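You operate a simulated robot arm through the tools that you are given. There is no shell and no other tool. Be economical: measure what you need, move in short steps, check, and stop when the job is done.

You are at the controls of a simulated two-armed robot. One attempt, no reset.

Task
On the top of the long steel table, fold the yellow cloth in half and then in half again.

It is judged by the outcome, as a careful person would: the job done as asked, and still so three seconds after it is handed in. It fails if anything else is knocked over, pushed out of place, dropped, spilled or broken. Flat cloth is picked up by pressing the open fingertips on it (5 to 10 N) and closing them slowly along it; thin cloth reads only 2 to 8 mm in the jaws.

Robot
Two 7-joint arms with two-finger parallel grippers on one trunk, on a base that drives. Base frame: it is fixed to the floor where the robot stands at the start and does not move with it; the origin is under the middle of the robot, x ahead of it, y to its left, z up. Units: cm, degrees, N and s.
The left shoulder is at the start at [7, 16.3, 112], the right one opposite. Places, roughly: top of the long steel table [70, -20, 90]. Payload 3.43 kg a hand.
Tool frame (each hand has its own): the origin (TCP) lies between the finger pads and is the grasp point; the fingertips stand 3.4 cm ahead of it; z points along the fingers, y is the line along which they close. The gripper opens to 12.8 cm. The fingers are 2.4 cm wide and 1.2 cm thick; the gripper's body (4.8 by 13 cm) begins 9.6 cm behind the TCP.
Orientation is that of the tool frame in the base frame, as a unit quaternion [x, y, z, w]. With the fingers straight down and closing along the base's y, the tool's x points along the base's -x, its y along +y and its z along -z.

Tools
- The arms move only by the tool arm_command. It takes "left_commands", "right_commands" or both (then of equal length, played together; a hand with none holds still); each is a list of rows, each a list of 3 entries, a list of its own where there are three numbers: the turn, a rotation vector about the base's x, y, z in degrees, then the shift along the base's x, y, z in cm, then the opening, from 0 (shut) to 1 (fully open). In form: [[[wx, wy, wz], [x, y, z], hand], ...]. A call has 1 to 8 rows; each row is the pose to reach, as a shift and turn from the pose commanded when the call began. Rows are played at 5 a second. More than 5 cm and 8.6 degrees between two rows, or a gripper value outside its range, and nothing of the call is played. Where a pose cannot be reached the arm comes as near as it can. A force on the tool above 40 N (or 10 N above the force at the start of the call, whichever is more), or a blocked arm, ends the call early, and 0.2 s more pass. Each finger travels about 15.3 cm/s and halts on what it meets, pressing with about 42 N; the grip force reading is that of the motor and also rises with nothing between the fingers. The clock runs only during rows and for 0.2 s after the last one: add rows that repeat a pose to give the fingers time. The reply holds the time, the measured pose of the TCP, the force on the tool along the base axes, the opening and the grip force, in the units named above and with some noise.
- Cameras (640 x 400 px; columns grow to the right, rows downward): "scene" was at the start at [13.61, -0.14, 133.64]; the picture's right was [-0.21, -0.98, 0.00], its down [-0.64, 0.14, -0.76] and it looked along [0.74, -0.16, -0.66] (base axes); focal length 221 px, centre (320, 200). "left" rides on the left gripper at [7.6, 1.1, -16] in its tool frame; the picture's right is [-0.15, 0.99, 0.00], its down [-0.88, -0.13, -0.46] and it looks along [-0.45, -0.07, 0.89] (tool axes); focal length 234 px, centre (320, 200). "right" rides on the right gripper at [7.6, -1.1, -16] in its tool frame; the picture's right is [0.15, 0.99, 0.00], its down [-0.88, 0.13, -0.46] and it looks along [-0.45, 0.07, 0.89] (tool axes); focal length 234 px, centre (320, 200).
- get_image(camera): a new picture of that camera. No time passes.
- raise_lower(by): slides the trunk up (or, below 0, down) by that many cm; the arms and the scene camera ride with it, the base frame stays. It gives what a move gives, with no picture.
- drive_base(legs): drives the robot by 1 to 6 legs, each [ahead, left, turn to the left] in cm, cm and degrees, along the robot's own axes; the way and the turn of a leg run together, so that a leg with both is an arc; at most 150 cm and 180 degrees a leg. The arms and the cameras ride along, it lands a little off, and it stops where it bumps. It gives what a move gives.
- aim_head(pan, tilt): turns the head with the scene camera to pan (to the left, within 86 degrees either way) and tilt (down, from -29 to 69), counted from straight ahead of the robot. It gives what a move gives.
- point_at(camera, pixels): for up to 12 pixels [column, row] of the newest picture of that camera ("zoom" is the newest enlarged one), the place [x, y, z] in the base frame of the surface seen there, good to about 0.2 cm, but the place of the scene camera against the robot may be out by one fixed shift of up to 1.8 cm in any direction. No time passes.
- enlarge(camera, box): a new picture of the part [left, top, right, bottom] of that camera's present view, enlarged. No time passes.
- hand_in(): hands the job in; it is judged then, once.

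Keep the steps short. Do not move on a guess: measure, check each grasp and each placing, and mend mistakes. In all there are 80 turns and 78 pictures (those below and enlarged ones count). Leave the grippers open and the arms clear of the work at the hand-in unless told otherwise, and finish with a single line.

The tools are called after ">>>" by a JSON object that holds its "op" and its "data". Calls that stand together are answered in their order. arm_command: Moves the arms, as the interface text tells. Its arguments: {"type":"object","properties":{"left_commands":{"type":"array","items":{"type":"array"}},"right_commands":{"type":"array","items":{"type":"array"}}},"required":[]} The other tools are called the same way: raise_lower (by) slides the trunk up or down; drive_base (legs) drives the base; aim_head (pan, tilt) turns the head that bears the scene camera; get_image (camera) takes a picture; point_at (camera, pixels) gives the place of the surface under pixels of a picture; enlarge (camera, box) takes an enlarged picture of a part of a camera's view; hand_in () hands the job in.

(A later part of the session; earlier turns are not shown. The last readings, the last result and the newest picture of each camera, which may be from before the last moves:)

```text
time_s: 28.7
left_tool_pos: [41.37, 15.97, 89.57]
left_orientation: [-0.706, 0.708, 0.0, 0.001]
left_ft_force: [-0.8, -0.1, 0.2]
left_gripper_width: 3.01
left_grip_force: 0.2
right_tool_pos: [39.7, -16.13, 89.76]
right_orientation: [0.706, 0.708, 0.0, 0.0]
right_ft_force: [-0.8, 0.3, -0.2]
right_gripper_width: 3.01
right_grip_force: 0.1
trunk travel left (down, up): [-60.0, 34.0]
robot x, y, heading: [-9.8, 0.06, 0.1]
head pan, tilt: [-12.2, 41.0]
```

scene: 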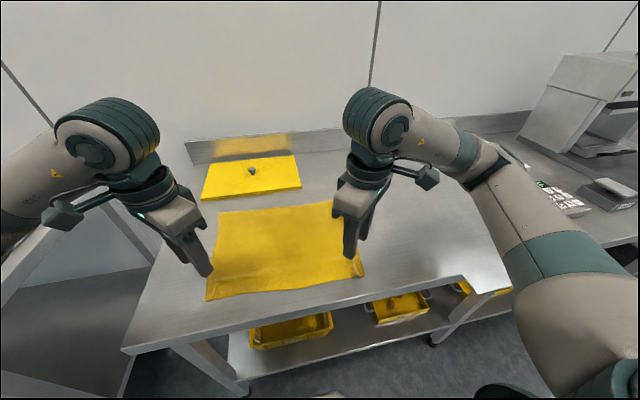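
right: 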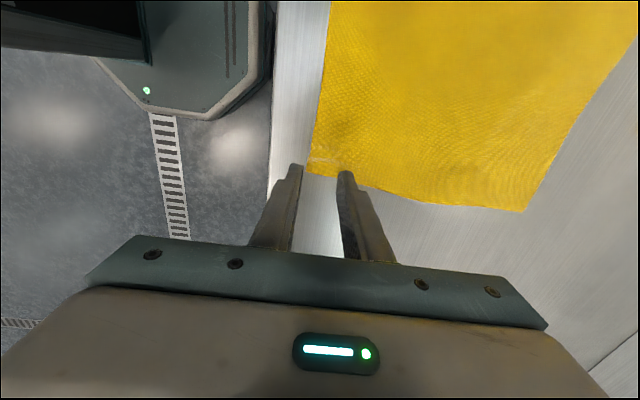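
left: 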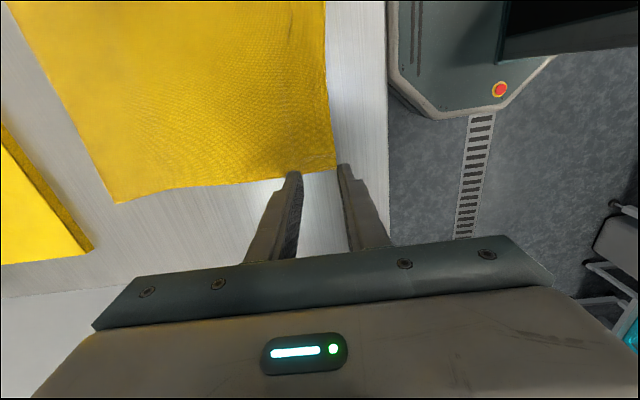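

There's no contact yet, so I'll press down in small steps.

>>> {"op": "arm_command", "data": {"left_commands": [[[0, 0, 0], [0, 0, -0.12], 0.235], [[0, 0, 0], [0, 0, -0.12], 0.235], [[0, 0, 0], [0, 0, -0.12], 0.235]], "right_commands": [[[0, 0, 0], [0, 0, -0.15], 0.235], [[0, 0, 0], [0, 0, -0.15], 0.235], [[0, 0, 0], [0, 0, -0.15], 0.235]]}}

```text
time_s: 29.5
left_tool_pos: [41.33, 15.97, 89.58]
left_orientation: [-0.706, 0.708, -0.001, 0.001]
left_ft_force: [0.6, 0.7, 3.2]
left_gripper_width: 2.98
left_grip_force: 0.1
right_tool_pos: [39.69, -16.16, 89.52]
right_orientation: [0.706, 0.708, 0.0, 0.0]
right_ft_force: [0.0, 0.0, -0.1]
right_gripper_width: 3.01
right_grip_force: 0.1
trunk travel left (down, up): [-60.0, 34.0]
robot x, y, heading: [-9.71, 0.2, -0.1]
head pan, tilt: [-12.2, 41.0]
```

>>> {"op": "arm_command", "data": {"left_commands": [[[0, 0, 0], [0, 0, -0.04], 0.235], [[0, 0, 0], [0, 0, -0.04], 0.235], [[0, 0, 0], [0, 0, -0.04], 0.235]], "right_commands": [[[0, 0, 0], [0, 0, -0.1], 0.235], [[0, 0, 0], [0, 0, -0.1], 0.235], [[0, 0, 0], [0, 0, -0.1], 0.235]]}}

```text
time_s: 30.3
left_tool_pos: [41.33, 15.96, 89.53]
left_orientation: [-0.707, 0.708, -0.001, 0.001]
left_ft_force: [1.1, -0.1, 4.9]
left_gripper_width: 3.0
left_grip_force: 0.1
right_tool_pos: [39.7, -16.15, 89.58]
right_orientation: [0.706, 0.708, 0.0, 0.0]
right_ft_force: [0.5, -0.7, 6.8]
right_gripper_width: 2.99
right_grip_force: 0.1
trunk travel left (down, up): [-60.0, 34.0]
robot x, y, heading: [-9.91, 0.03, -0.0]
head pan, tilt: [-12.2, 41.0]
```

The hands press at 5 N and 7 N. I'll close slowly.

>>> {"op": "arm_command", "data": {"left_commands": [[[0, 0, 0], [0, 0, -0.03], 0.2], [[0, 0, 0], [0, 0, -0.03], 0.17], [[0, 0, 0], [0, 0, -0.03], 0.14], [[0, 0, 0], [0, 0, -0.03], 0.11], [[0, 0, 0], [0, 0, -0.03], 0.08], [[0, 0, 0], [0, 0, -0.03], 0.04], [[0, 0, 0], [0, 0, -0.03], 0], [[0, 0, 0], [0, 0, -0.03], 0]], "right_commands": [[[0, 0, 0], [0, 0, 0], 0.2], [[0, 0, 0], [0, 0, 0], 0.17], [[0, 0, 0], [0, 0, 0], 0.14], [[0, 0, 0], [0, 0, 0], 0.11], [[0, 0, 0], [0, 0, 0], 0.08], [[0, 0, 0], [0, 0, 0], 0.04], [[0, 0, 0], [0, 0, 0], 0], [[0, 0, 0], [0, 0, 0], 0]]}}

>>> {"op": "arm_command", "data": {"left_commands": [[[0, 0, 0], [0.3, 0, 2], 0], [[0, 0, 0], [1.5, 0, 5], 0], [[0, 0, 0], [1.5, 0, 5], 0]], "right_commands": [[[0, 0, 0], [0.3, 0, 2], 0], [[0, 0, 0], [1.5, 0, 5], 0], [[0, 0, 0], [1.5, 0, 5], 0]]}}

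>>> {"op": "enlarge", "data": {"camera": "left", "box": [220, 60, 420, 225]}}

>>> {"op": "enlarge", "data": {"camera": "right", "box": [220, 60, 420, 225]}}

```text
time_s: 32.1
left_tool_pos: [41.23, 15.97, 89.59]
left_orientation: [-0.707, 0.707, 0.0, 0.0]
left_ft_force: [-0.4, -1.2, 11.2]
left_gripper_width: 0.21
left_grip_force: 36.8
right_tool_pos: [39.62, -16.13, 89.6]
right_orientation: [0.706, 0.708, 0.001, 0.0]
right_ft_force: [0.0, 0.3, 5.5]
right_gripper_width: 0.22
right_grip_force: 37.2
trunk travel left (down, up): [-60.0, 34.0]
robot x, y, heading: [-9.98, 0.17, 0.0]
head pan, tilt: [-12.2, 41.0]
```

```text
time_s: 32.9
left_tool_pos: [43.02, 15.94, 94.46]
left_orientation: [-0.706, 0.708, 0.0, 0.001]
left_ft_force: [-0.7, -0.3, 0.2]
left_gripper_width: 0.19
left_grip_force: 36.9
right_tool_pos: [41.16, -16.12, 94.39]
right_orientation: [0.706, 0.708, 0.0, 0.0]
right_ft_force: [-0.6, -0.2, -0.8]
right_gripper_width: 0.22
right_grip_force: 36.7
trunk travel left (down, up): [-60.0, 34.0]
robot x, y, heading: [-9.86, 0.19, 0.0]
head pan, tilt: [-12.2, 41.0]
```

```text
2.42 times, centred on (320, 142) of left
```

zoom: 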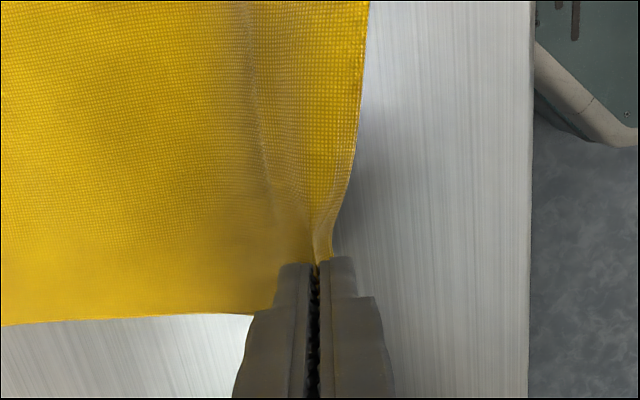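

```text
2.42 times, centred on (320, 142) of right
```

zoom: 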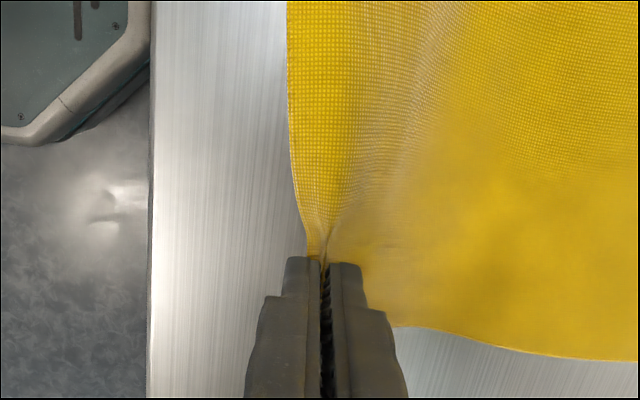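

Both hands hold the cloth right at its edge, at 0.2 cm. I'll start the arc forward.

>>> {"op": "arm_command", "data": {"left_commands": [[[0, 0, 0], [1.6, 0, 1], 0], [[0, 0, 0], [3.2, 0, 1.8], 0], [[0, 0, 0], [5, 0, 2.6], 0], [[0, 0, 0], [6.8, 0, 3.2], 0], [[0, 0, 0], [8.6, 0, 3.6], 0], [[0, 0, 0], [10.4, 0, 3.8], 0], [[0, 0, 0], [12.2, 0, 3.8], 0], [[0, 0, 0], [14, 0, 3.5], 0]], "right_commands": [[[0, 0, 0], [1.6, 0, 1], 0], [[0, 0, 0], [3.2, 0, 1.8], 0], [[0, 0, 0], [5, 0, 2.6], 0], [[0, 0, 0], [6.8, 0, 3.2], 0], [[0, 0, 0], [8.6, 0, 3.6], 0], [[0, 0, 0], [10.4, 0, 3.8], 0], [[0, 0, 0], [12.2, 0, 3.8], 0], [[0, 0, 0], [14, 0, 3.5], 0]]}}

>>> {"op": "arm_command", "data": {"left_commands": [[[0, 5, 0], [2, 0, -0.4], 0], [[0, 10, 0], [4, 0, -1.3], 0], [[0, 15, 0], [5.8, 0, -2.4], 0], [[0, 20, 0], [7.2, 0, -3.6], 0], [[0, 25, 0], [8.4, 0, -5], 0], [[0, 28, 0], [9.2, 0, -6.2], 0], [[0, 28, 0], [9.2, 0, -6.2], 0]], "right_commands": [[[0, 5, 0], [2, 0, -0.4], 0], [[0, 10, 0], [4, 0, -1.3], 0], [[0, 15, 0], [5.8, 0, -2.4], 0], [[0, 20, 0], [7.2, 0, -3.6], 0], [[0, 25, 0], [8.4, 0, -5], 0], [[0, 28, 0], [9.2, 0, -6.2], 0], [[0, 28, 0], [9.2, 0, -6.2], 0]]}}

>>> {"op": "get_image", "data": {"camera": "left"}}

>>> {"op": "get_image", "data": {"camera": "right"}}

>>> {"op": "enlarge", "data": {"camera": "scene", "box": [190, 120, 410, 260]}}

```text
time_s: 34.7
left_tool_pos: [56.93, 16.0, 98.03]
left_orientation: [-0.706, 0.708, 0.0, 0.0]
left_ft_force: [-1.3, -0.1, -0.5]
left_gripper_width: 0.22
left_grip_force: 36.8
right_tool_pos: [55.25, -16.12, 97.83]
right_orientation: [0.706, 0.708, 0.0, 0.001]
right_ft_force: [0.6, 0.6, -0.4]
right_gripper_width: 0.21
right_grip_force: 36.4
trunk travel left (down, up): [-60.0, 34.0]
robot x, y, heading: [-9.56, -0.07, 0.0]
head pan, tilt: [-12.2, 41.0]
```

```text
time_s: 36.3
left_tool_pos: [62.39, 15.86, 92.71]
left_orientation: [-0.685, 0.689, 0.168, -0.169]
left_ft_force: [0.2, 0.0, -0.2]
left_gripper_width: 0.18
left_grip_force: 37.0
left hand out of reach, approached as far as the arm can: row 5, 6, 7
right_tool_pos: [62.34, -15.41, 92.28]
right_orientation: [0.685, 0.688, -0.17, -0.171]
right_ft_force: [0.6, 0.1, 0.0]
right_gripper_width: 0.21
right_grip_force: 37.4
right hand out of reach, approached as far as the arm can: row 6, 7
trunk travel left (down, up): [-60.0, 34.0]
robot x, y, heading: [-9.86, 0.0, -0.0]
head pan, tilt: [-12.2, 41.0]
```

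```text
46 pictures are left
```

left: 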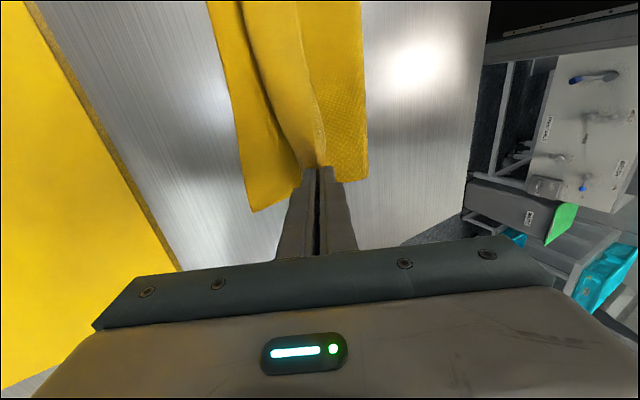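

```text
45 pictures are left
```

right: 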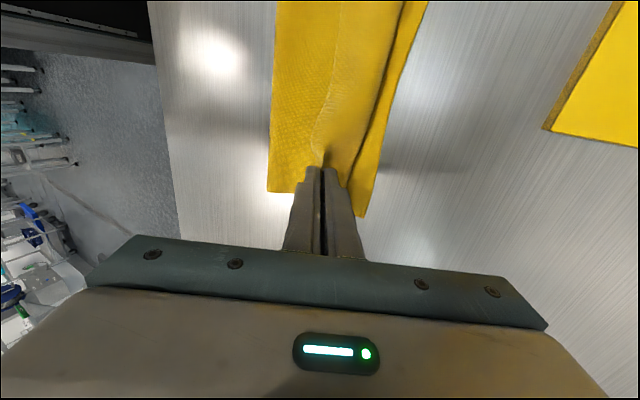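

```text
2.86 times, centred on (300, 190) of scene
```

zoom: 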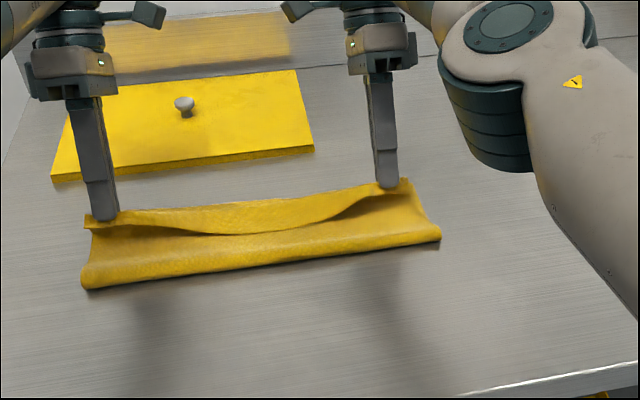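

The hands ran out of reach with this tilt, and the mid-edge sags because the hands drifted together. I'll drive the base forward 5 cm, which carries the held edge along.

>>> {"op": "drive_base", "data": {"legs": [[5, 0, 0]]}}

>>> {"op": "arm_command", "data": {"left_commands": [[[0, 0, 0], [0, 0.3, 0], 0], [[0, 0, 0], [0, 0.6, 0], 0], [[0, 0, 0], [0, 0.6, 0], 0]], "right_commands": [[[0, 0, 0], [-1, -0.5, 0], 0], [[0, 0, 0], [-2, -1.2, 0], 0], [[0, 0, 0], [-2, -1.2, 0], 0]]}}

>>> {"op": "enlarge", "data": {"camera": "scene", "box": [190, 120, 410, 260]}}

```text
time_s: 37.3
left_tool_pos: [67.3, 15.73, 92.77]
left_orientation: [-0.685, 0.688, 0.169, -0.17]
left_ft_force: [0.6, 0.5, 0.0]
left_gripper_width: 0.19
left_grip_force: 36.6
right_tool_pos: [67.27, -15.57, 92.12]
right_orientation: [0.685, 0.687, -0.171, -0.172]
right_ft_force: [0.7, -0.5, -0.5]
right_gripper_width: 0.21
right_grip_force: 37.1
trunk travel left (down, up): [-60.0, 34.0]
robot x, y, heading: [-4.82, -0.02, -0.0]
head pan, tilt: [-12.2, 41.0]
```

```text
time_s: 38.1
left_tool_pos: [67.43, 16.37, 92.72]
left_orientation: [-0.685, 0.688, 0.169, -0.17]
left_ft_force: [-0.1, -1.3, -0.2]
left_gripper_width: 0.21
left_grip_force: 36.3
right_tool_pos: [65.32, -16.72, 92.24]
right_orientation: [0.685, 0.688, -0.17, -0.17]
right_ft_force: [-0.1, 1.6, 0.1]
right_gripper_width: 0.22
right_grip_force: 37.0
trunk travel left (down, up): [-60.0, 34.0]
robot x, y, heading: [-4.96, -0.13, -0.0]
head pan, tilt: [-12.2, 41.0]
```

```text
2.86 times, centred on (300, 190) of scene
```

zoom: 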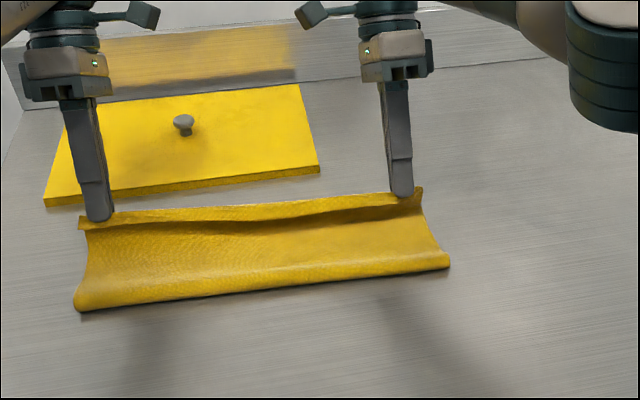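

The held edge is straighter and slightly taut. I'll check where the lower layer's far edge is now.

>>> {"op": "get_image", "data": {"camera": "left"}}

>>> {"op": "get_image", "data": {"camera": "right"}}

```text
42 pictures are left
```

left: 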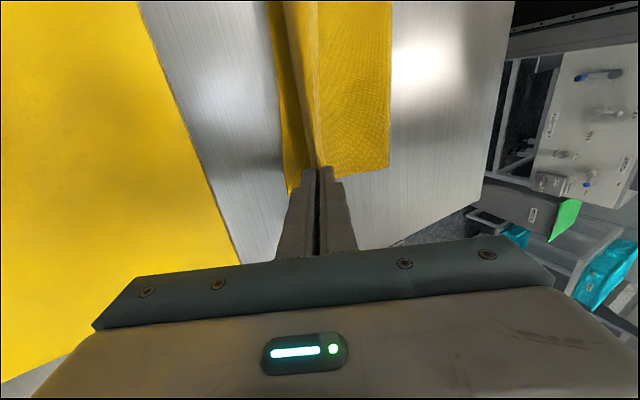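

```text
41 pictures are left
```

right: 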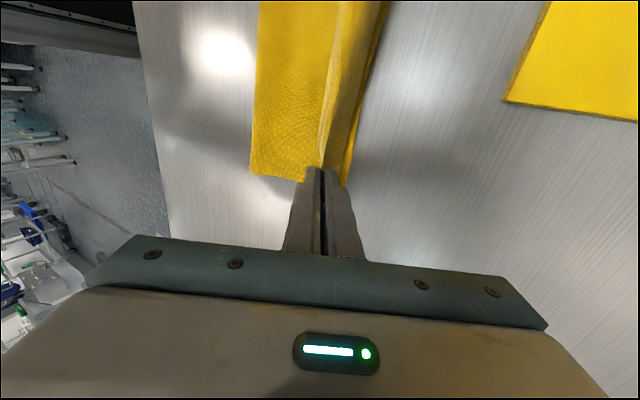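

>>> {"op": "point_at", "data": {"camera": "left", "pixels": [[287, 189], [276, 80], [270, 20], [386, 168], [388, 80], [318, 162], [310, 60]]}}

>>> {"op": "point_at", "data": {"camera": "right", "pixels": [[348, 180], [365, 100], [383, 15], [253, 172], [256, 80], [321, 162], [335, 60]]}}

```text
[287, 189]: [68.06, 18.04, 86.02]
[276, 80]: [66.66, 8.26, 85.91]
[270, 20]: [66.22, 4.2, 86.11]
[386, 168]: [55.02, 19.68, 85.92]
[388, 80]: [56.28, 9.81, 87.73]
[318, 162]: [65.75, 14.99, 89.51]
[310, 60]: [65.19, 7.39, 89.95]
```

```text
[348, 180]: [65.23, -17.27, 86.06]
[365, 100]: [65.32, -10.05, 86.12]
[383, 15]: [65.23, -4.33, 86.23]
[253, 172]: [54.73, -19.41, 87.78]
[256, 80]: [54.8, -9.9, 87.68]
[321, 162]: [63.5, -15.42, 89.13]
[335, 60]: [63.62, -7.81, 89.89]
```

The far edge is at x≈68.0 (left) and 65.3 (right), and the held tips are at 65.7 and 63.5. I'll move about 1 cm forward and lower the edge onto it.

>>> {"op": "arm_command", "data": {"left_commands": [[[0, 0, 0], [0.6, 0, -0.7], 0], [[0, 0, 0], [1.1, 0, -1.4], 0], [[0, 0, 0], [1.1, 0, -2.1], 0], [[0, 0, 0], [1.1, 0, -2.5], 0], [[0, 0, 0], [1.1, 0, -2.5], 0]], "right_commands": [[[0, 0, 0], [0.4, 0, -0.7], 0], [[0, 0, 0], [0.8, 0, -1.4], 0], [[0, 0, 0], [0.8, 0, -1.9], 0], [[0, 0, 0], [0.8, 0, -2.2], 0], [[0, 0, 0], [0.8, 0, -2.2], 0]]}}

>>> {"op": "enlarge", "data": {"camera": "left", "box": [220, 0, 420, 225]}}

>>> {"op": "enlarge", "data": {"camera": "right", "box": [220, 0, 420, 225]}}

```text
time_s: 39.3
left_tool_pos: [67.38, 16.05, 90.49]
left_orientation: [-0.687, 0.687, 0.168, -0.17]
left_ft_force: [-0.3, -0.3, 0.8]
left_gripper_width: 0.21
left_grip_force: 36.9
left hand out of reach, approached as far as the arm can: row 1, 2, 3, 4, 5
right_tool_pos: [66.11, -16.74, 90.01]
right_orientation: [0.684, 0.688, -0.17, -0.171]
right_ft_force: [-0.5, -0.5, -1.3]
right_gripper_width: 0.22
right_grip_force: 36.6
trunk travel left (down, up): [-60.0, 34.0]
robot x, y, heading: [-4.87, -0.04, -0.0]
head pan, tilt: [-12.2, 41.0]
```

```text
1.78 times, centred on (320, 112) of left
```

zoom: 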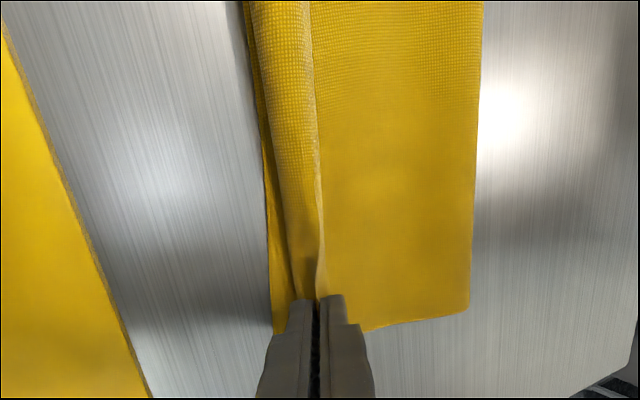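

```text
1.78 times, centred on (320, 112) of right
```

zoom: 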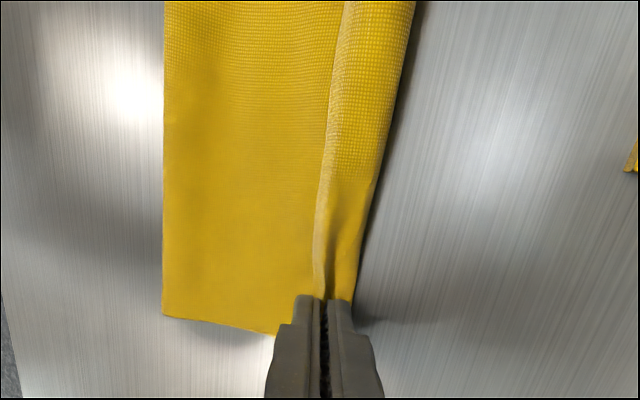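

The left hand is at its reach limit. I'll drive 1.2 cm forward to finish the overlap on the left, and pull the right hand back slightly to compensate.

>>> {"op": "drive_base", "data": {"legs": [[1.5, 0, 0]]}}

>>> {"op": "arm_command", "data": {"left_commands": [[[0, 0, 0], [0, 0.3, 0], 0], [[0, 0, 0], [0, 0.3, -0.2], 0], [[0, 0, 0], [0, 0.3, -0.3], 0]], "right_commands": [[[0, 0, 0], [-0.6, 0, 0], 0], [[0, 0, 0], [-1.2, 0, 0], 0], [[0, 0, 0], [-1.2, 0, 0], 0]]}}

>>> {"op": "enlarge", "data": {"camera": "left", "box": [220, 0, 420, 225]}}

```text
time_s: 40.0
left_tool_pos: [68.92, 15.92, 90.58]
left_orientation: [-0.686, 0.688, 0.168, -0.169]
left_ft_force: [0.0, 0.3, 1.2]
left_gripper_width: 0.21
left_grip_force: 36.2
right_tool_pos: [67.59, -16.84, 90.02]
right_orientation: [0.685, 0.687, -0.17, -0.171]
right_ft_force: [0.4, 0.4, 0.2]
right_gripper_width: 0.21
right_grip_force: 37.2
trunk travel left (down, up): [-60.0, 34.0]
robot x, y, heading: [-3.5, 0.04, 0.1]
head pan, tilt: [-12.2, 41.0]
```

```text
time_s: 40.8
left_tool_pos: [68.86, 16.17, 90.13]
left_orientation: [-0.686, 0.687, 0.168, -0.169]
left_ft_force: [0.6, -0.9, 0.5]
left_gripper_width: 0.2
left_grip_force: 36.5
right_tool_pos: [66.31, -16.82, 89.98]
right_orientation: [0.685, 0.688, -0.17, -0.171]
right_ft_force: [-0.2, 1.4, 0.3]
right_gripper_width: 0.2
right_grip_force: 36.8
trunk travel left (down, up): [-60.0, 34.0]
robot x, y, heading: [-3.39, 0.32, -0.1]
head pan, tilt: [-12.2, 41.0]
```

```text
1.78 times, centred on (320, 112) of left
```

zoom: 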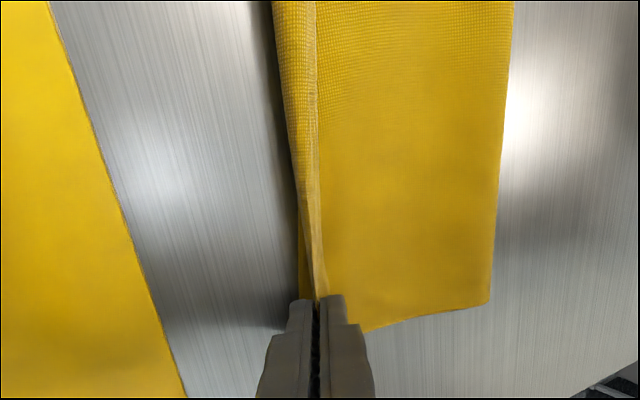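

The edge is tauter and well placed. I'll release gently and rise straight up.

>>> {"op": "arm_command", "data": {"left_commands": [[[0, 0, 0], [0, 0, 0.2], 0.05], [[0, 0, 0], [0, 0, 0.3], 0.1], [[0, 0, 0], [0, 0, 0.4], 0.15], [[0, 0, 0], [0, 0, 1.5], 0.15], [[0, 0, 0], [0, 0, 5], 0.15], [[0, 0, 0], [0, 0, 9], 0.15]], "right_commands": [[[0, 0, 0], [0, 0, 0.2], 0.05], [[0, 0, 0], [0, 0, 0.3], 0.1], [[0, 0, 0], [0, 0, 0.4], 0.15], [[0, 0, 0], [0, 0, 1.5], 0.15], [[0, 0, 0], [0, 0, 5], 0.15], [[0, 0, 0], [0, 0, 9], 0.15]]}}

>>> {"op": "get_image", "data": {"camera": "left"}}

>>> {"op": "enlarge", "data": {"camera": "scene", "box": [190, 120, 410, 260]}}

```text
time_s: 42.2
left_tool_pos: [68.26, 16.49, 99.07]
left_orientation: [-0.686, 0.688, 0.167, -0.17]
left_ft_force: [-0.8, 0.3, -0.9]
left_gripper_width: 1.91
left_grip_force: 0.1
left hand out of reach, approached as far as the arm can: row 6
right_tool_pos: [66.24, -16.73, 99.07]
right_orientation: [0.685, 0.688, -0.171, -0.17]
right_ft_force: [0.4, 1.3, 0.2]
right_gripper_width: 1.93
right_grip_force: 0.1
trunk travel left (down, up): [-60.0, 34.0]
robot x, y, heading: [-3.38, -0.12, 0.2]
head pan, tilt: [-12.2, 41.0]
```

```text
37 pictures are left
```

left: 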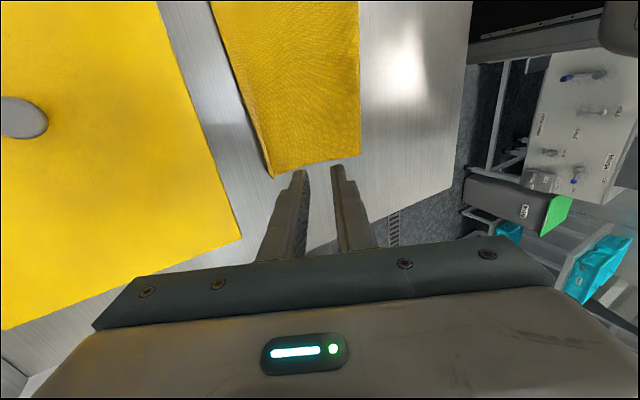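

```text
2.86 times, centred on (300, 190) of scene
```

zoom: 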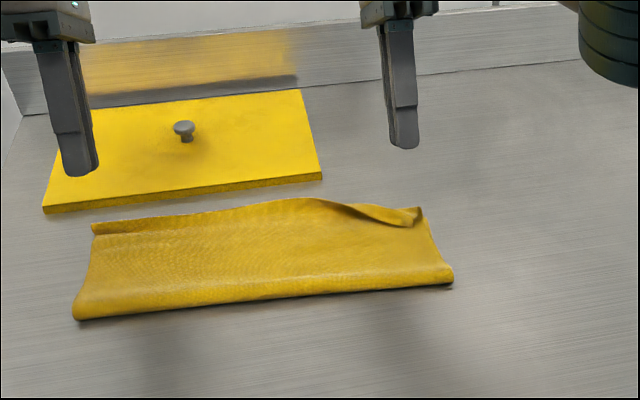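

The left half of the edge popped open nicely, and the right part is still curled back. I'll look closely with the right camera.

>>> {"op": "get_image", "data": {"camera": "right"}}

>>> {"op": "point_at", "data": {"camera": "left", "pixels": [[268, 176], [276, 174], [358, 156], [235, 80], [246, 80], [212, 10]]}}

```text
35 pictures are left
```

right: 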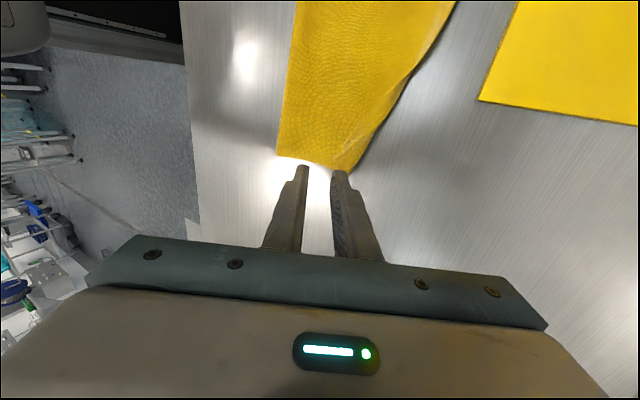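

```text
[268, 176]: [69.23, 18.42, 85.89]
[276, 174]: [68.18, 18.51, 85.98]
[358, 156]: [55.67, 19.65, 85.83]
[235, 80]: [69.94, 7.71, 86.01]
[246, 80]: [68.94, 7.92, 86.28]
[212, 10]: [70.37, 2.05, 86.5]
```

>>> {"op": "enlarge", "data": {"camera": "right", "box": [260, 60, 460, 185]}}

>>> {"op": "point_at", "data": {"camera": "zoom", "pixels": [[100, 300], [260, 350], [295, 360], [330, 300], [290, 300], [400, 190], [440, 190], [470, 90]]}}

```text
3.20 times, centred on (360, 122) of right
```

zoom: 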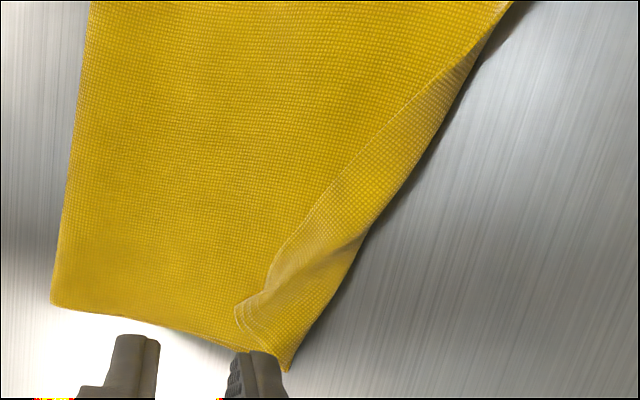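

```text
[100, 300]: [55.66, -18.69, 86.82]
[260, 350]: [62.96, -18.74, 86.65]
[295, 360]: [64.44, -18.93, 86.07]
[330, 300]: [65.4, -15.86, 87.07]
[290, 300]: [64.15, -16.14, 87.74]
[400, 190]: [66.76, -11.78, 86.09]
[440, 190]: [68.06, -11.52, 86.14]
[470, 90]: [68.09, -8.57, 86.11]
```

A triangular flap on the right has its corner near (62.6,-17) and its crease running from (64.4,-19) to (68.3,-8). I'll straighten the right hand, close it, come down behind the flap at x≈60, and sweep it forward just above the layer beneath. I'll also move the left hand up and clear.

>>> {"op": "arm_command", "data": {"left_commands": [[[0, -7, 0], [-1, 0.5, 1], 0.15], [[0, -14, 0], [-2, 1, 2], 0.15], [[0, -21, 0], [-3, 1.5, 3], 0.15], [[0, -28, 0], [-4, 2, 4], 0.15], [[0, -28, 0], [-5, 2, 4], 0.15], [[0, -28, 0], [-6, 2, 4], 0.15]], "right_commands": [[[0, -7, 0], [-1.5, 0.3, 0], 0], [[0, -14, 0], [-3, 0.7, 0], 0], [[0, -21, 0], [-4.5, 1, 0], 0], [[0, -28, 0], [-6.3, 1.2, 0], 0], [[0, -28, 0], [-6.3, 1.2, -3], 0], [[0, -28, 0], [-6.3, 1.2, -6], 0]]}}

>>> {"op": "get_image", "data": {"camera": "right"}}

```text
time_s: 43.6
left_tool_pos: [62.46, 18.16, 103.07]
left_orientation: [-0.707, 0.708, -0.003, 0.003]
left_ft_force: [-0.8, 0.3, -0.3]
left_gripper_width: 1.93
left_grip_force: 0.0
right_tool_pos: [60.17, -15.68, 92.86]
right_orientation: [0.706, 0.708, 0.001, 0.001]
right_ft_force: [0.2, 0.2, 0.2]
right_gripper_width: 0.0
right_grip_force: 33.5
trunk travel left (down, up): [-60.0, 34.0]
robot x, y, heading: [-3.35, -0.03, 0.1]
head pan, tilt: [-12.2, 41.0]
```

```text
33 pictures are left
```

right: 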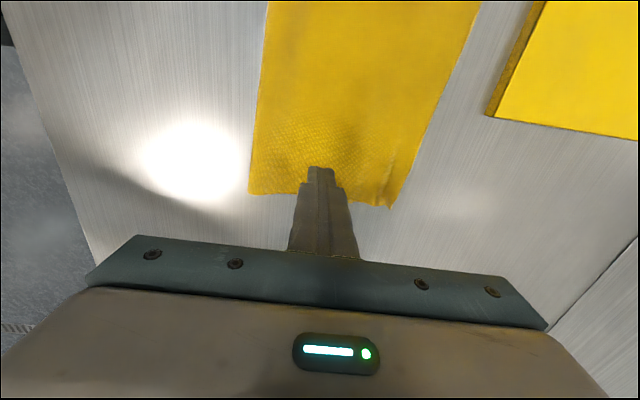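

>>> {"op": "enlarge", "data": {"camera": "right", "box": [240, 60, 480, 220]}}

>>> {"op": "point_at", "data": {"camera": "zoom", "pixels": [[30, 345], [275, 350], [390, 380], [430, 250], [400, 250], [370, 320], [500, 130], [560, 30]]}}

```text
2.50 times, centred on (360, 140) of right
```

zoom: 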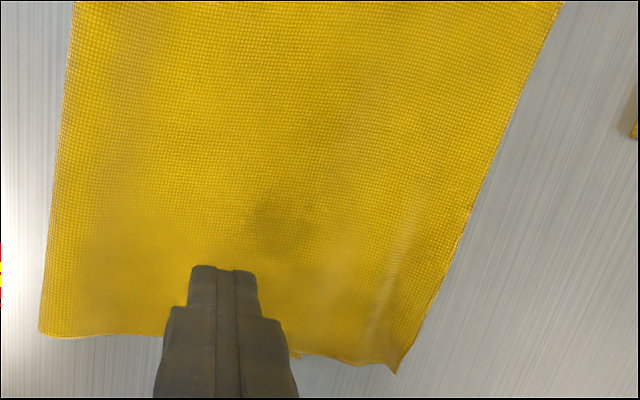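

```text
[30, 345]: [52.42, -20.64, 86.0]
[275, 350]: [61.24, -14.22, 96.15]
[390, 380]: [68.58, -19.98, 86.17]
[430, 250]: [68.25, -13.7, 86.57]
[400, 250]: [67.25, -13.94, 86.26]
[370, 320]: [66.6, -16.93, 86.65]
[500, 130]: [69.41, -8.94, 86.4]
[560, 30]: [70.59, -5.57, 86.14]
```

The flap has sprung open by itself, so the first fold is now clean. I'll raise the right hand and check how well the layers line up at the corners.

>>> {"op": "arm_command", "data": {"right_commands": [[[0, 0, 0], [0, 0, 4], 0], [[0, 0, 0], [-2, 0, 8], 0], [[0, 0, 0], [-4, 0, 10], 0]]}}

>>> {"op": "enlarge", "data": {"camera": "scene", "box": [200, 150, 360, 250]}}

>>> {"op": "enlarge", "data": {"camera": "left", "box": [120, 60, 400, 240]}}

```text
time_s: 44.4
left_tool_pos: [62.54, 18.39, 103.06]
left_orientation: [-0.705, 0.709, -0.002, 0.002]
left_ft_force: [0.1, -1.4, -0.5]
left_gripper_width: 1.92
left_grip_force: 0.1
right_tool_pos: [56.12, -15.62, 102.99]
right_orientation: [0.706, 0.708, 0.0, 0.0]
right_ft_force: [0.0, 0.2, 0.2]
right_gripper_width: 0.01
right_grip_force: 33.3
trunk travel left (down, up): [-60.0, 34.0]
robot x, y, heading: [-3.52, -0.31, 0.0]
head pan, tilt: [-12.2, 41.0]
```

```text
4.00 times, centred on (280, 200) of scene
```

zoom: 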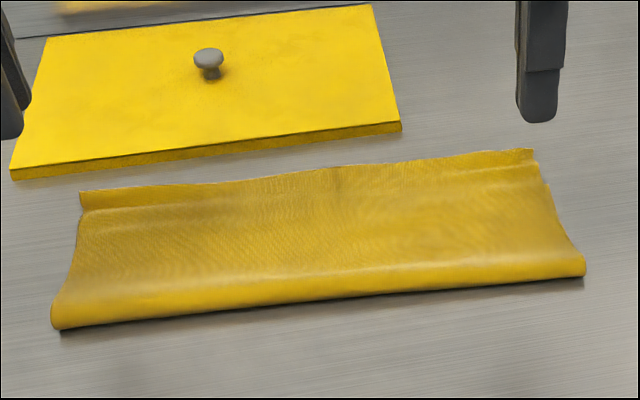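

```text
2.22 times, centred on (260, 150) of left
```

zoom: 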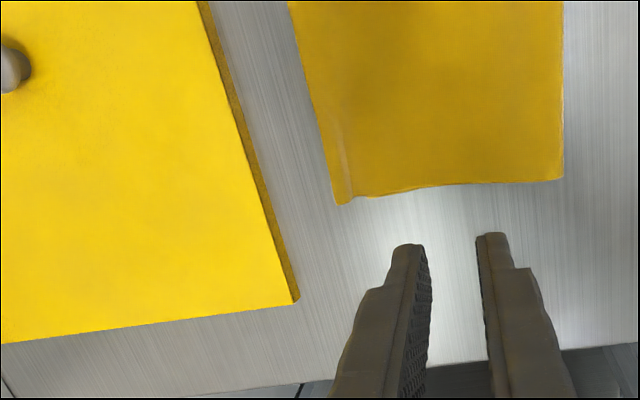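

The first fold looks clean. I'll measure the offset between the top edge and the step where the lower layer ends, as well as the fold.

>>> {"op": "enlarge", "data": {"camera": "scene", "box": [200, 150, 360, 250]}}

>>> {"op": "point_at", "data": {"camera": "zoom", "pixels": [[84, 194], [84, 212], [300, 176], [300, 190], [530, 151], [535, 168], [545, 190], [580, 262], [55, 320], [320, 240], [320, 285], [585, 275]]}}

```text
4.00 times, centred on (280, 200) of scene
```

zoom: 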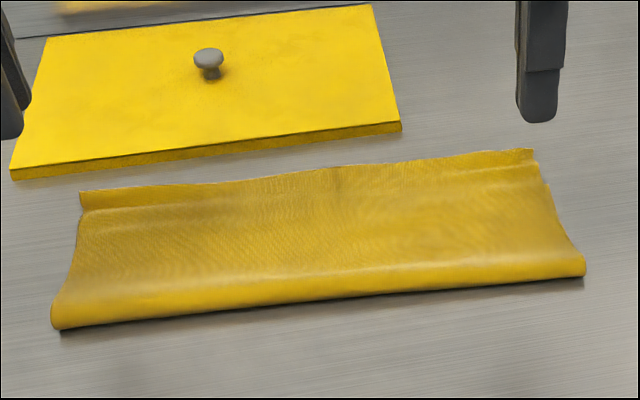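

```text
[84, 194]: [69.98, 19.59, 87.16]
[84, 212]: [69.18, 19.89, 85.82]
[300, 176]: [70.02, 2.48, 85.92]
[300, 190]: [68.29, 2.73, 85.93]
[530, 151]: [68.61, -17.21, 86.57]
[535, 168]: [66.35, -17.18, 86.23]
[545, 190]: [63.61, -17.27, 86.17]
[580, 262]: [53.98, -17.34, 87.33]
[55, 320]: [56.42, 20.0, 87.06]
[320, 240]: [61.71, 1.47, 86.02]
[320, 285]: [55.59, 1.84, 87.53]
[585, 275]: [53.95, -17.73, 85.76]
```

The top layer overhangs by about 3 cm in the middle and on the right, and about 0.5 cm on the left. The fold itself is a raised roll about 1.5 cm high, so I can pinch only the top layer at its crown and pull it back toward me. I'll position both hands above the roll at y≈-14 and +7.

>>> {"op": "arm_command", "data": {"left_commands": [[[0, 0, 0], [-1.5, -2.9, -1.5], 0.235], [[0, 0, 0], [-3, -5.7, -3], 0.235], [[0, 0, 0], [-4.5, -8.6, -4.5], 0.235], [[0, 0, 0], [-6, -11.4, -7], 0.235], [[0, 0, 0], [-6, -11.4, -7], 0.235]], "right_commands": [[[0, 0, 0], [-0.3, 0.4, -1.5], 0.235], [[0, 0, 0], [-0.6, 0.8, -3], 0.235], [[0, 0, 0], [-0.9, 1.2, -5], 0.235], [[0, 0, 0], [-1.1, 1.6, -7], 0.235], [[0, 0, 0], [-1.1, 1.6, -7], 0.235]]}}

>>> {"op": "get_image", "data": {"camera": "left"}}

>>> {"op": "get_image", "data": {"camera": "right"}}

```text
time_s: 45.6
left_tool_pos: [56.39, 6.99, 95.93]
left_orientation: [-0.706, 0.708, -0.003, 0.002]
left_ft_force: [0.5, 0.8, -0.8]
left_gripper_width: 2.99
left_grip_force: 0.0
right_tool_pos: [54.98, -14.03, 95.92]
right_orientation: [0.706, 0.708, 0.0, 0.0]
right_ft_force: [-0.1, 0.1, 0.5]
right_gripper_width: 3.0
right_grip_force: 0.1
trunk travel left (down, up): [-60.0, 34.0]
robot x, y, heading: [-3.63, -0.03, 0.0]
head pan, tilt: [-12.2, 41.0]
```

```text
28 pictures are left
```

left: 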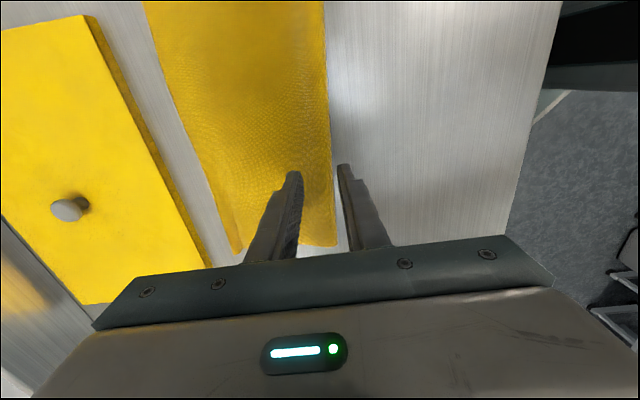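

```text
27 pictures are left
```

right: 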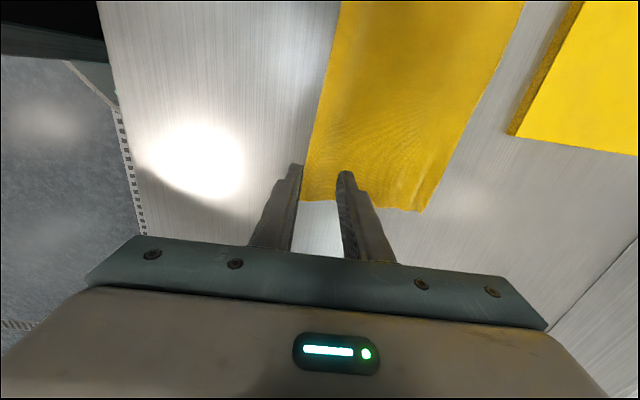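

>>> {"op": "point_at", "data": {"camera": "left", "pixels": [[329, 150], [322, 150], [312, 150], [300, 150], [195, 150], [322, 90]]}}

>>> {"op": "point_at", "data": {"camera": "right", "pixels": [[311, 150], [318, 150], [328, 150], [342, 150], [455, 150], [424, 208]]}}

```text
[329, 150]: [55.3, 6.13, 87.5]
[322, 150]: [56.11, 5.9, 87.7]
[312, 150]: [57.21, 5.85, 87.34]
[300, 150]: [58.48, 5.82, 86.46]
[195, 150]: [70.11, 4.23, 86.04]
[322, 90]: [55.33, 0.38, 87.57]
```

```text
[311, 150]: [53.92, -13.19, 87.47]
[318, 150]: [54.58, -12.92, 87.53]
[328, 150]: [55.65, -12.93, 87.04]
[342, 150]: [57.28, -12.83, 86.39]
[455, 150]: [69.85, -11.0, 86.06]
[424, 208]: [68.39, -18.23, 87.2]
```

The roll's crown is at x≈56.1 (left) and 54.5 (right), z≈87.6. I'll pinch the top layer on the rear slope with the tips kept at z≈86.7, clear of the lower layer.

>>> {"op": "arm_command", "data": {"left_commands": [[[0, 0, 0], [1.3, 0, -3], 0.2], [[0, 0, 0], [1.3, 0, -5.4], 0.2], [[0, 0, 0], [1.3, 0, -5.9], 0.2], [[0, 0, 0], [1.3, 0, -5.9], 0.15], [[0, 0, 0], [1.3, 0, -5.9], 0.1], [[0, 0, 0], [1.3, 0, -5.9], 0.05], [[0, 0, 0], [1.3, 0, -5.9], 0], [[0, 0, 0], [1.3, 0, -5.9], 0]], "right_commands": [[[0, 0, 0], [1.2, 0, -3], 0.2], [[0, 0, 0], [1.2, 0, -5.4], 0.2], [[0, 0, 0], [1.2, 0, -5.9], 0.2], [[0, 0, 0], [1.2, 0, -5.9], 0.15], [[0, 0, 0], [1.2, 0, -5.9], 0.1], [[0, 0, 0], [1.2, 0, -5.9], 0.05], [[0, 0, 0], [1.2, 0, -5.9], 0], [[0, 0, 0], [1.2, 0, -5.9], 0]]}}

>>> {"op": "enlarge", "data": {"camera": "left", "box": [180, 60, 420, 260]}}

```text
time_s: 47.4
left_tool_pos: [57.81, 6.96, 90.12]
left_orientation: [-0.706, 0.708, -0.002, 0.002]
left_ft_force: [-0.6, 0.3, 0.0]
left_gripper_width: 0.0
left_grip_force: 33.0
right_tool_pos: [56.33, -14.05, 90.01]
right_orientation: [0.706, 0.709, 0.0, 0.0]
right_ft_force: [0.0, -0.2, -0.3]
right_gripper_width: 0.02
right_grip_force: 32.7
trunk travel left (down, up): [-60.0, 34.0]
robot x, y, heading: [-3.09, -0.08, 0.1]
head pan, tilt: [-12.2, 41.0]
```

```text
2.00 times, centred on (300, 160) of left
```

zoom: 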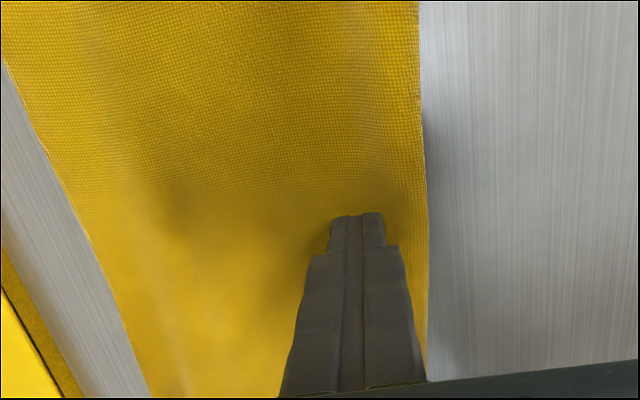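

The pinch missed (0.0 cm), but the closed tips now sit right behind the roll. Pushing the roll gently toward me from here will unroll the fold and draw the top edge back. I'll try 1.5 cm.

>>> {"op": "arm_command", "data": {"left_commands": [[[0, 0, 0], [0, 0, -0.2], 0], [[0, 0, 0], [-0.5, 0, -0.2], 0], [[0, 0, 0], [-1, 0, -0.2], 0], [[0, 0, 0], [-1.5, 0, -0.2], 0], [[0, 0, 0], [-2, 0, -0.2], 0], [[0, 0, 0], [-2, 0, -0.2], 0]], "right_commands": [[[0, 0, 0], [0, 0, -0.2], 0], [[0, 0, 0], [-0.5, 0, -0.2], 0], [[0, 0, 0], [-1, 0, -0.2], 0], [[0, 0, 0], [-1.5, 0, -0.2], 0], [[0, 0, 0], [-2.2, 0, -0.2], 0], [[0, 0, 0], [-2.2, 0, -0.2], 0]]}}

>>> {"op": "get_image", "data": {"camera": "left"}}

>>> {"op": "get_image", "data": {"camera": "right"}}

```text
time_s: 48.8
left_tool_pos: [55.8, 6.94, 89.87]
left_orientation: [-0.706, 0.709, -0.002, 0.002]
left_ft_force: [0.0, -0.2, -0.2]
left_gripper_width: 0.01
left_grip_force: 33.1
right_tool_pos: [54.06, -13.91, 89.87]
right_orientation: [0.705, 0.709, -0.001, 0.001]
right_ft_force: [0.5, 0.1, 0.0]
right_gripper_width: 0.0
right_grip_force: 33.0
trunk travel left (down, up): [-60.0, 34.0]
robot x, y, heading: [-3.65, -0.1, 0.0]
head pan, tilt: [-12.2, 41.0]
```

```text
25 pictures are left
```

left: 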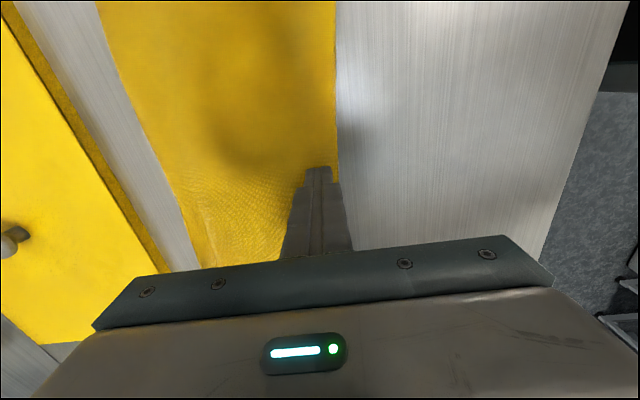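

```text
24 pictures are left
```

right: 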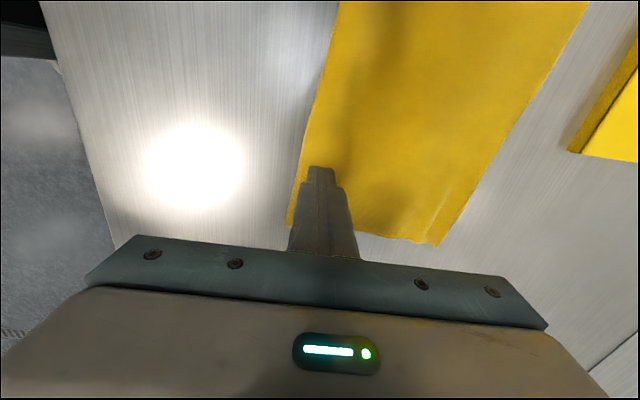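

>>> {"op": "point_at", "data": {"camera": "left", "pixels": [[334, 130], [142, 120], [120, 70], [320, 60], [190, 235], [336, 170]]}}

>>> {"op": "point_at", "data": {"camera": "right", "pixels": [[310, 130], [500, 150], [540, 80], [438, 240], [292, 220], [330, 90]]}}

```text
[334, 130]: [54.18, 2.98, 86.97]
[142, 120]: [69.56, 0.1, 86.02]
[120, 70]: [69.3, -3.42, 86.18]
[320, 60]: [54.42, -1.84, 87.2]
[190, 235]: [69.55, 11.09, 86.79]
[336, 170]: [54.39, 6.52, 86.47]
```

```text
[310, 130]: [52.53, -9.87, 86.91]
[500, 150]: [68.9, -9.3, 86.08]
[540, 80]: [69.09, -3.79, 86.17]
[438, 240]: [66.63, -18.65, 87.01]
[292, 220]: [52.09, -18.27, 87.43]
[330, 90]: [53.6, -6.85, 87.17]
```

The roll moved back and flattened, and the top edge came back about 1 cm. I'll raise the hands and check the alignment.

>>> {"op": "arm_command", "data": {"left_commands": [[[0, 0, 0], [0, 0, 3], 0], [[0, 0, 0], [0, 2, 7], 0], [[0, 0, 0], [0, 4, 11], 0]], "right_commands": [[[0, 0, 0], [0, 0, 3], 0], [[0, 0, 0], [0, -2, 7], 0], [[0, 0, 0], [0, -4, 11], 0]]}}

>>> {"op": "enlarge", "data": {"camera": "scene", "box": [210, 160, 370, 260]}}

>>> {"op": "enlarge", "data": {"camera": "right", "box": [260, 50, 500, 200]}}

```text
time_s: 49.6
left_tool_pos: [55.73, 10.98, 101.15]
left_orientation: [-0.706, 0.709, -0.002, 0.002]
left_ft_force: [0.1, 0.4, 0.5]
left_gripper_width: 0.01
left_grip_force: 33.2
right_tool_pos: [53.82, -18.11, 101.05]
right_orientation: [0.706, 0.708, 0.001, 0.0]
right_ft_force: [-0.3, 0.9, 1.0]
right_gripper_width: 0.01
right_grip_force: 33.3
trunk travel left (down, up): [-60.0, 34.0]
robot x, y, heading: [-3.37, 0.01, -0.1]
head pan, tilt: [-12.2, 41.0]
```

```text
4.00 times, centred on (290, 210) of scene
```

zoom: 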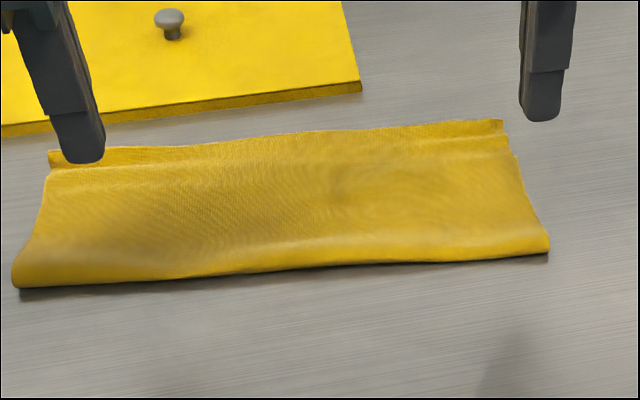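

```text
2.67 times, centred on (380, 125) of right
```

zoom: 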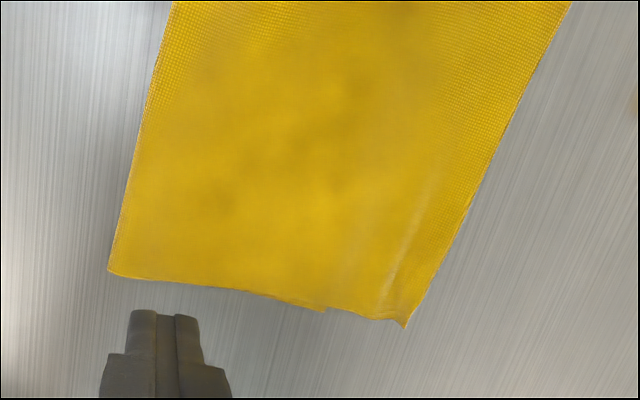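

In the right view I can see both corners: the lower layer's at (325,310) and the top one's at (403,325). I'll measure them.

>>> {"op": "point_at", "data": {"camera": "zoom", "pixels": [[323, 308], [403, 322], [110, 268], [130, 180], [480, 180], [385, 290], [365, 290]]}}

>>> {"op": "enlarge", "data": {"camera": "left", "box": [100, 60, 400, 260]}}

```text
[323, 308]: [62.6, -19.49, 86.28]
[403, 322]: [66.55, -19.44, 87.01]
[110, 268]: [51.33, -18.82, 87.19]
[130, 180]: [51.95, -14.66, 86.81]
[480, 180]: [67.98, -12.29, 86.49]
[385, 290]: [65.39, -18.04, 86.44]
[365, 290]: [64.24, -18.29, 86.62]
```

```text
2.00 times, centred on (250, 160) of left
```

zoom: 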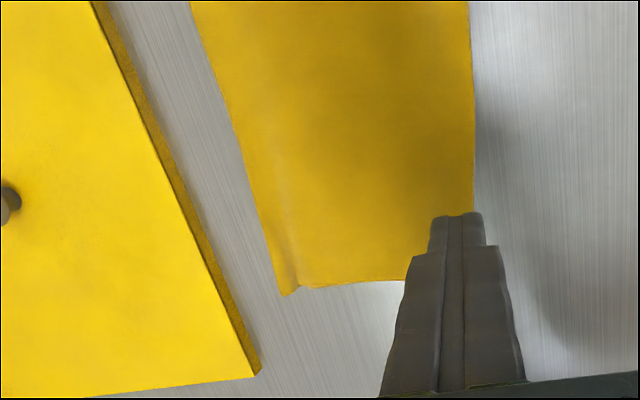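

On the right the lower corner is at x≈62.6 and the top one at 66.6, so the top is 4 cm too far there. I'll check the left corner too.

>>> {"op": "point_at", "data": {"camera": "zoom", "pixels": [[283, 292], [299, 286], [405, 276], [473, 205], [250, 200], [290, 220], [205, 50]]}}

```text
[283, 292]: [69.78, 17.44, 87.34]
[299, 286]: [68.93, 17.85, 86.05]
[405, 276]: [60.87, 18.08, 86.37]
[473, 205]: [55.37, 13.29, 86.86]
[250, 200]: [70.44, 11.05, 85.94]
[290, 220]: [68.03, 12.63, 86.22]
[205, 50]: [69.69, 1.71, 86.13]
```

On the left the offset is only about 1 cm. I'll pinch the overhanging top edge at two places (y≈-15.5, edge x≈67.3, and y≈4, edge x≈69.9), where it lies on bare table, and set it back. First I'll position the hands.

>>> {"op": "arm_command", "data": {"left_commands": [[[0, 0, 0], [3.3, -1.75, -0.5], 0.19], [[0, 0, 0], [6.6, -3.5, -1], 0.19], [[0, 0, 0], [9.9, -5.25, -2], 0.19], [[0, 0, 0], [13.1, -7, -4], 0.19], [[0, 0, 0], [13.1, -7, -8], 0.19], [[0, 0, 0], [13.1, -7, -10.6], 0.19], [[0, 0, 0], [13.1, -7, -10.9], 0.19]], "right_commands": [[[0, 0, 0], [3.1, 0.6, -0.5], 0.19], [[0, 0, 0], [6.2, 1.3, -1], 0.19], [[0, 0, 0], [9.3, 2, -2], 0.19], [[0, 0, 0], [12.4, 2.6, -4], 0.19], [[0, 0, 0], [12.4, 2.6, -8], 0.19], [[0, 0, 0], [12.4, 2.6, -10.6], 0.19], [[0, 0, 0], [12.4, 2.6, -10.9], 0.19]]}}

>>> {"op": "enlarge", "data": {"camera": "left", "box": [220, 80, 420, 205]}}

>>> {"op": "enlarge", "data": {"camera": "right", "box": [220, 80, 420, 205]}}

```text
time_s: 51.2
left_tool_pos: [69.07, 3.85, 90.06]
left_orientation: [-0.706, 0.708, -0.002, 0.003]
left_ft_force: [0.4, -0.8, 0.7]
left_gripper_width: 2.45
left_grip_force: 0.0
right_tool_pos: [66.22, -15.57, 89.83]
right_orientation: [0.706, 0.708, 0.001, 0.001]
right_ft_force: [-0.3, -0.1, -0.8]
right_gripper_width: 2.43
right_grip_force: 0.0
trunk travel left (down, up): [-60.0, 34.0]
robot x, y, heading: [-3.52, 0.31, -0.1]
head pan, tilt: [-12.2, 41.0]
```

```text
3.20 times, centred on (320, 142) of left
```

zoom: 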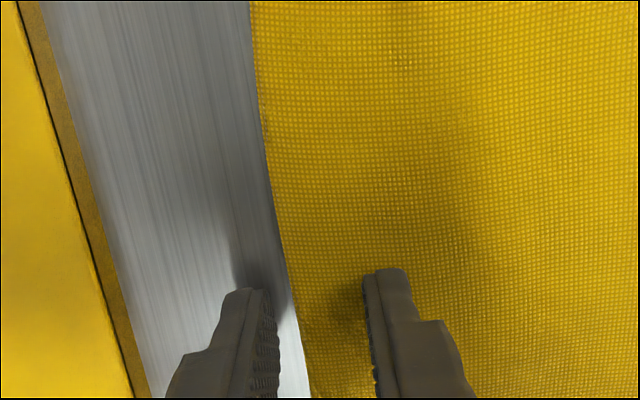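

```text
3.20 times, centred on (320, 142) of right
```

zoom: 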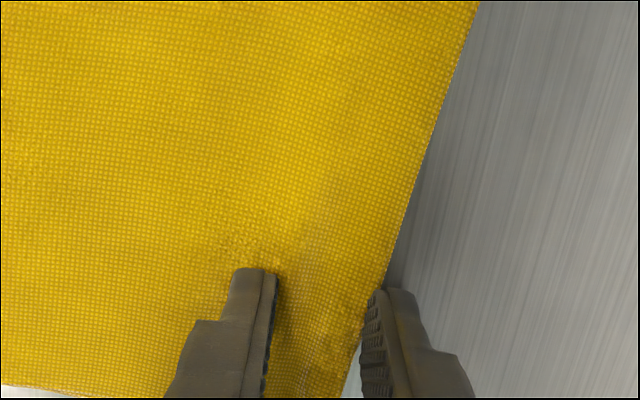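

The alignment is good, so I'll press down to contact.

>>> {"op": "arm_command", "data": {"left_commands": [[[0, 0, 0], [0, 0, -0.2], 0.19], [[0, 0, 0], [0, 0, -0.4], 0.19], [[0, 0, 0], [0, 0, -0.4], 0.19]], "right_commands": [[[0, 0, 0], [0, 0, -0.15], 0.19], [[0, 0, 0], [0, 0, -0.3], 0.19], [[0, 0, 0], [0, 0, -0.3], 0.19]]}}

```text
time_s: 52.0
left_tool_pos: [68.9, 4.03, 89.64]
left_orientation: [-0.706, 0.708, -0.003, 0.003]
left_ft_force: [-0.4, -0.5, -0.2]
left_gripper_width: 2.44
left_grip_force: 0.1
right_tool_pos: [66.39, -15.39, 89.77]
right_orientation: [0.706, 0.708, 0.001, 0.0]
right_ft_force: [-0.8, -0.4, -0.4]
right_gripper_width: 2.42
right_grip_force: 0.1
trunk travel left (down, up): [-60.0, 34.0]
robot x, y, heading: [-3.71, 0.0, 0.1]
head pan, tilt: [-12.2, 41.0]
```

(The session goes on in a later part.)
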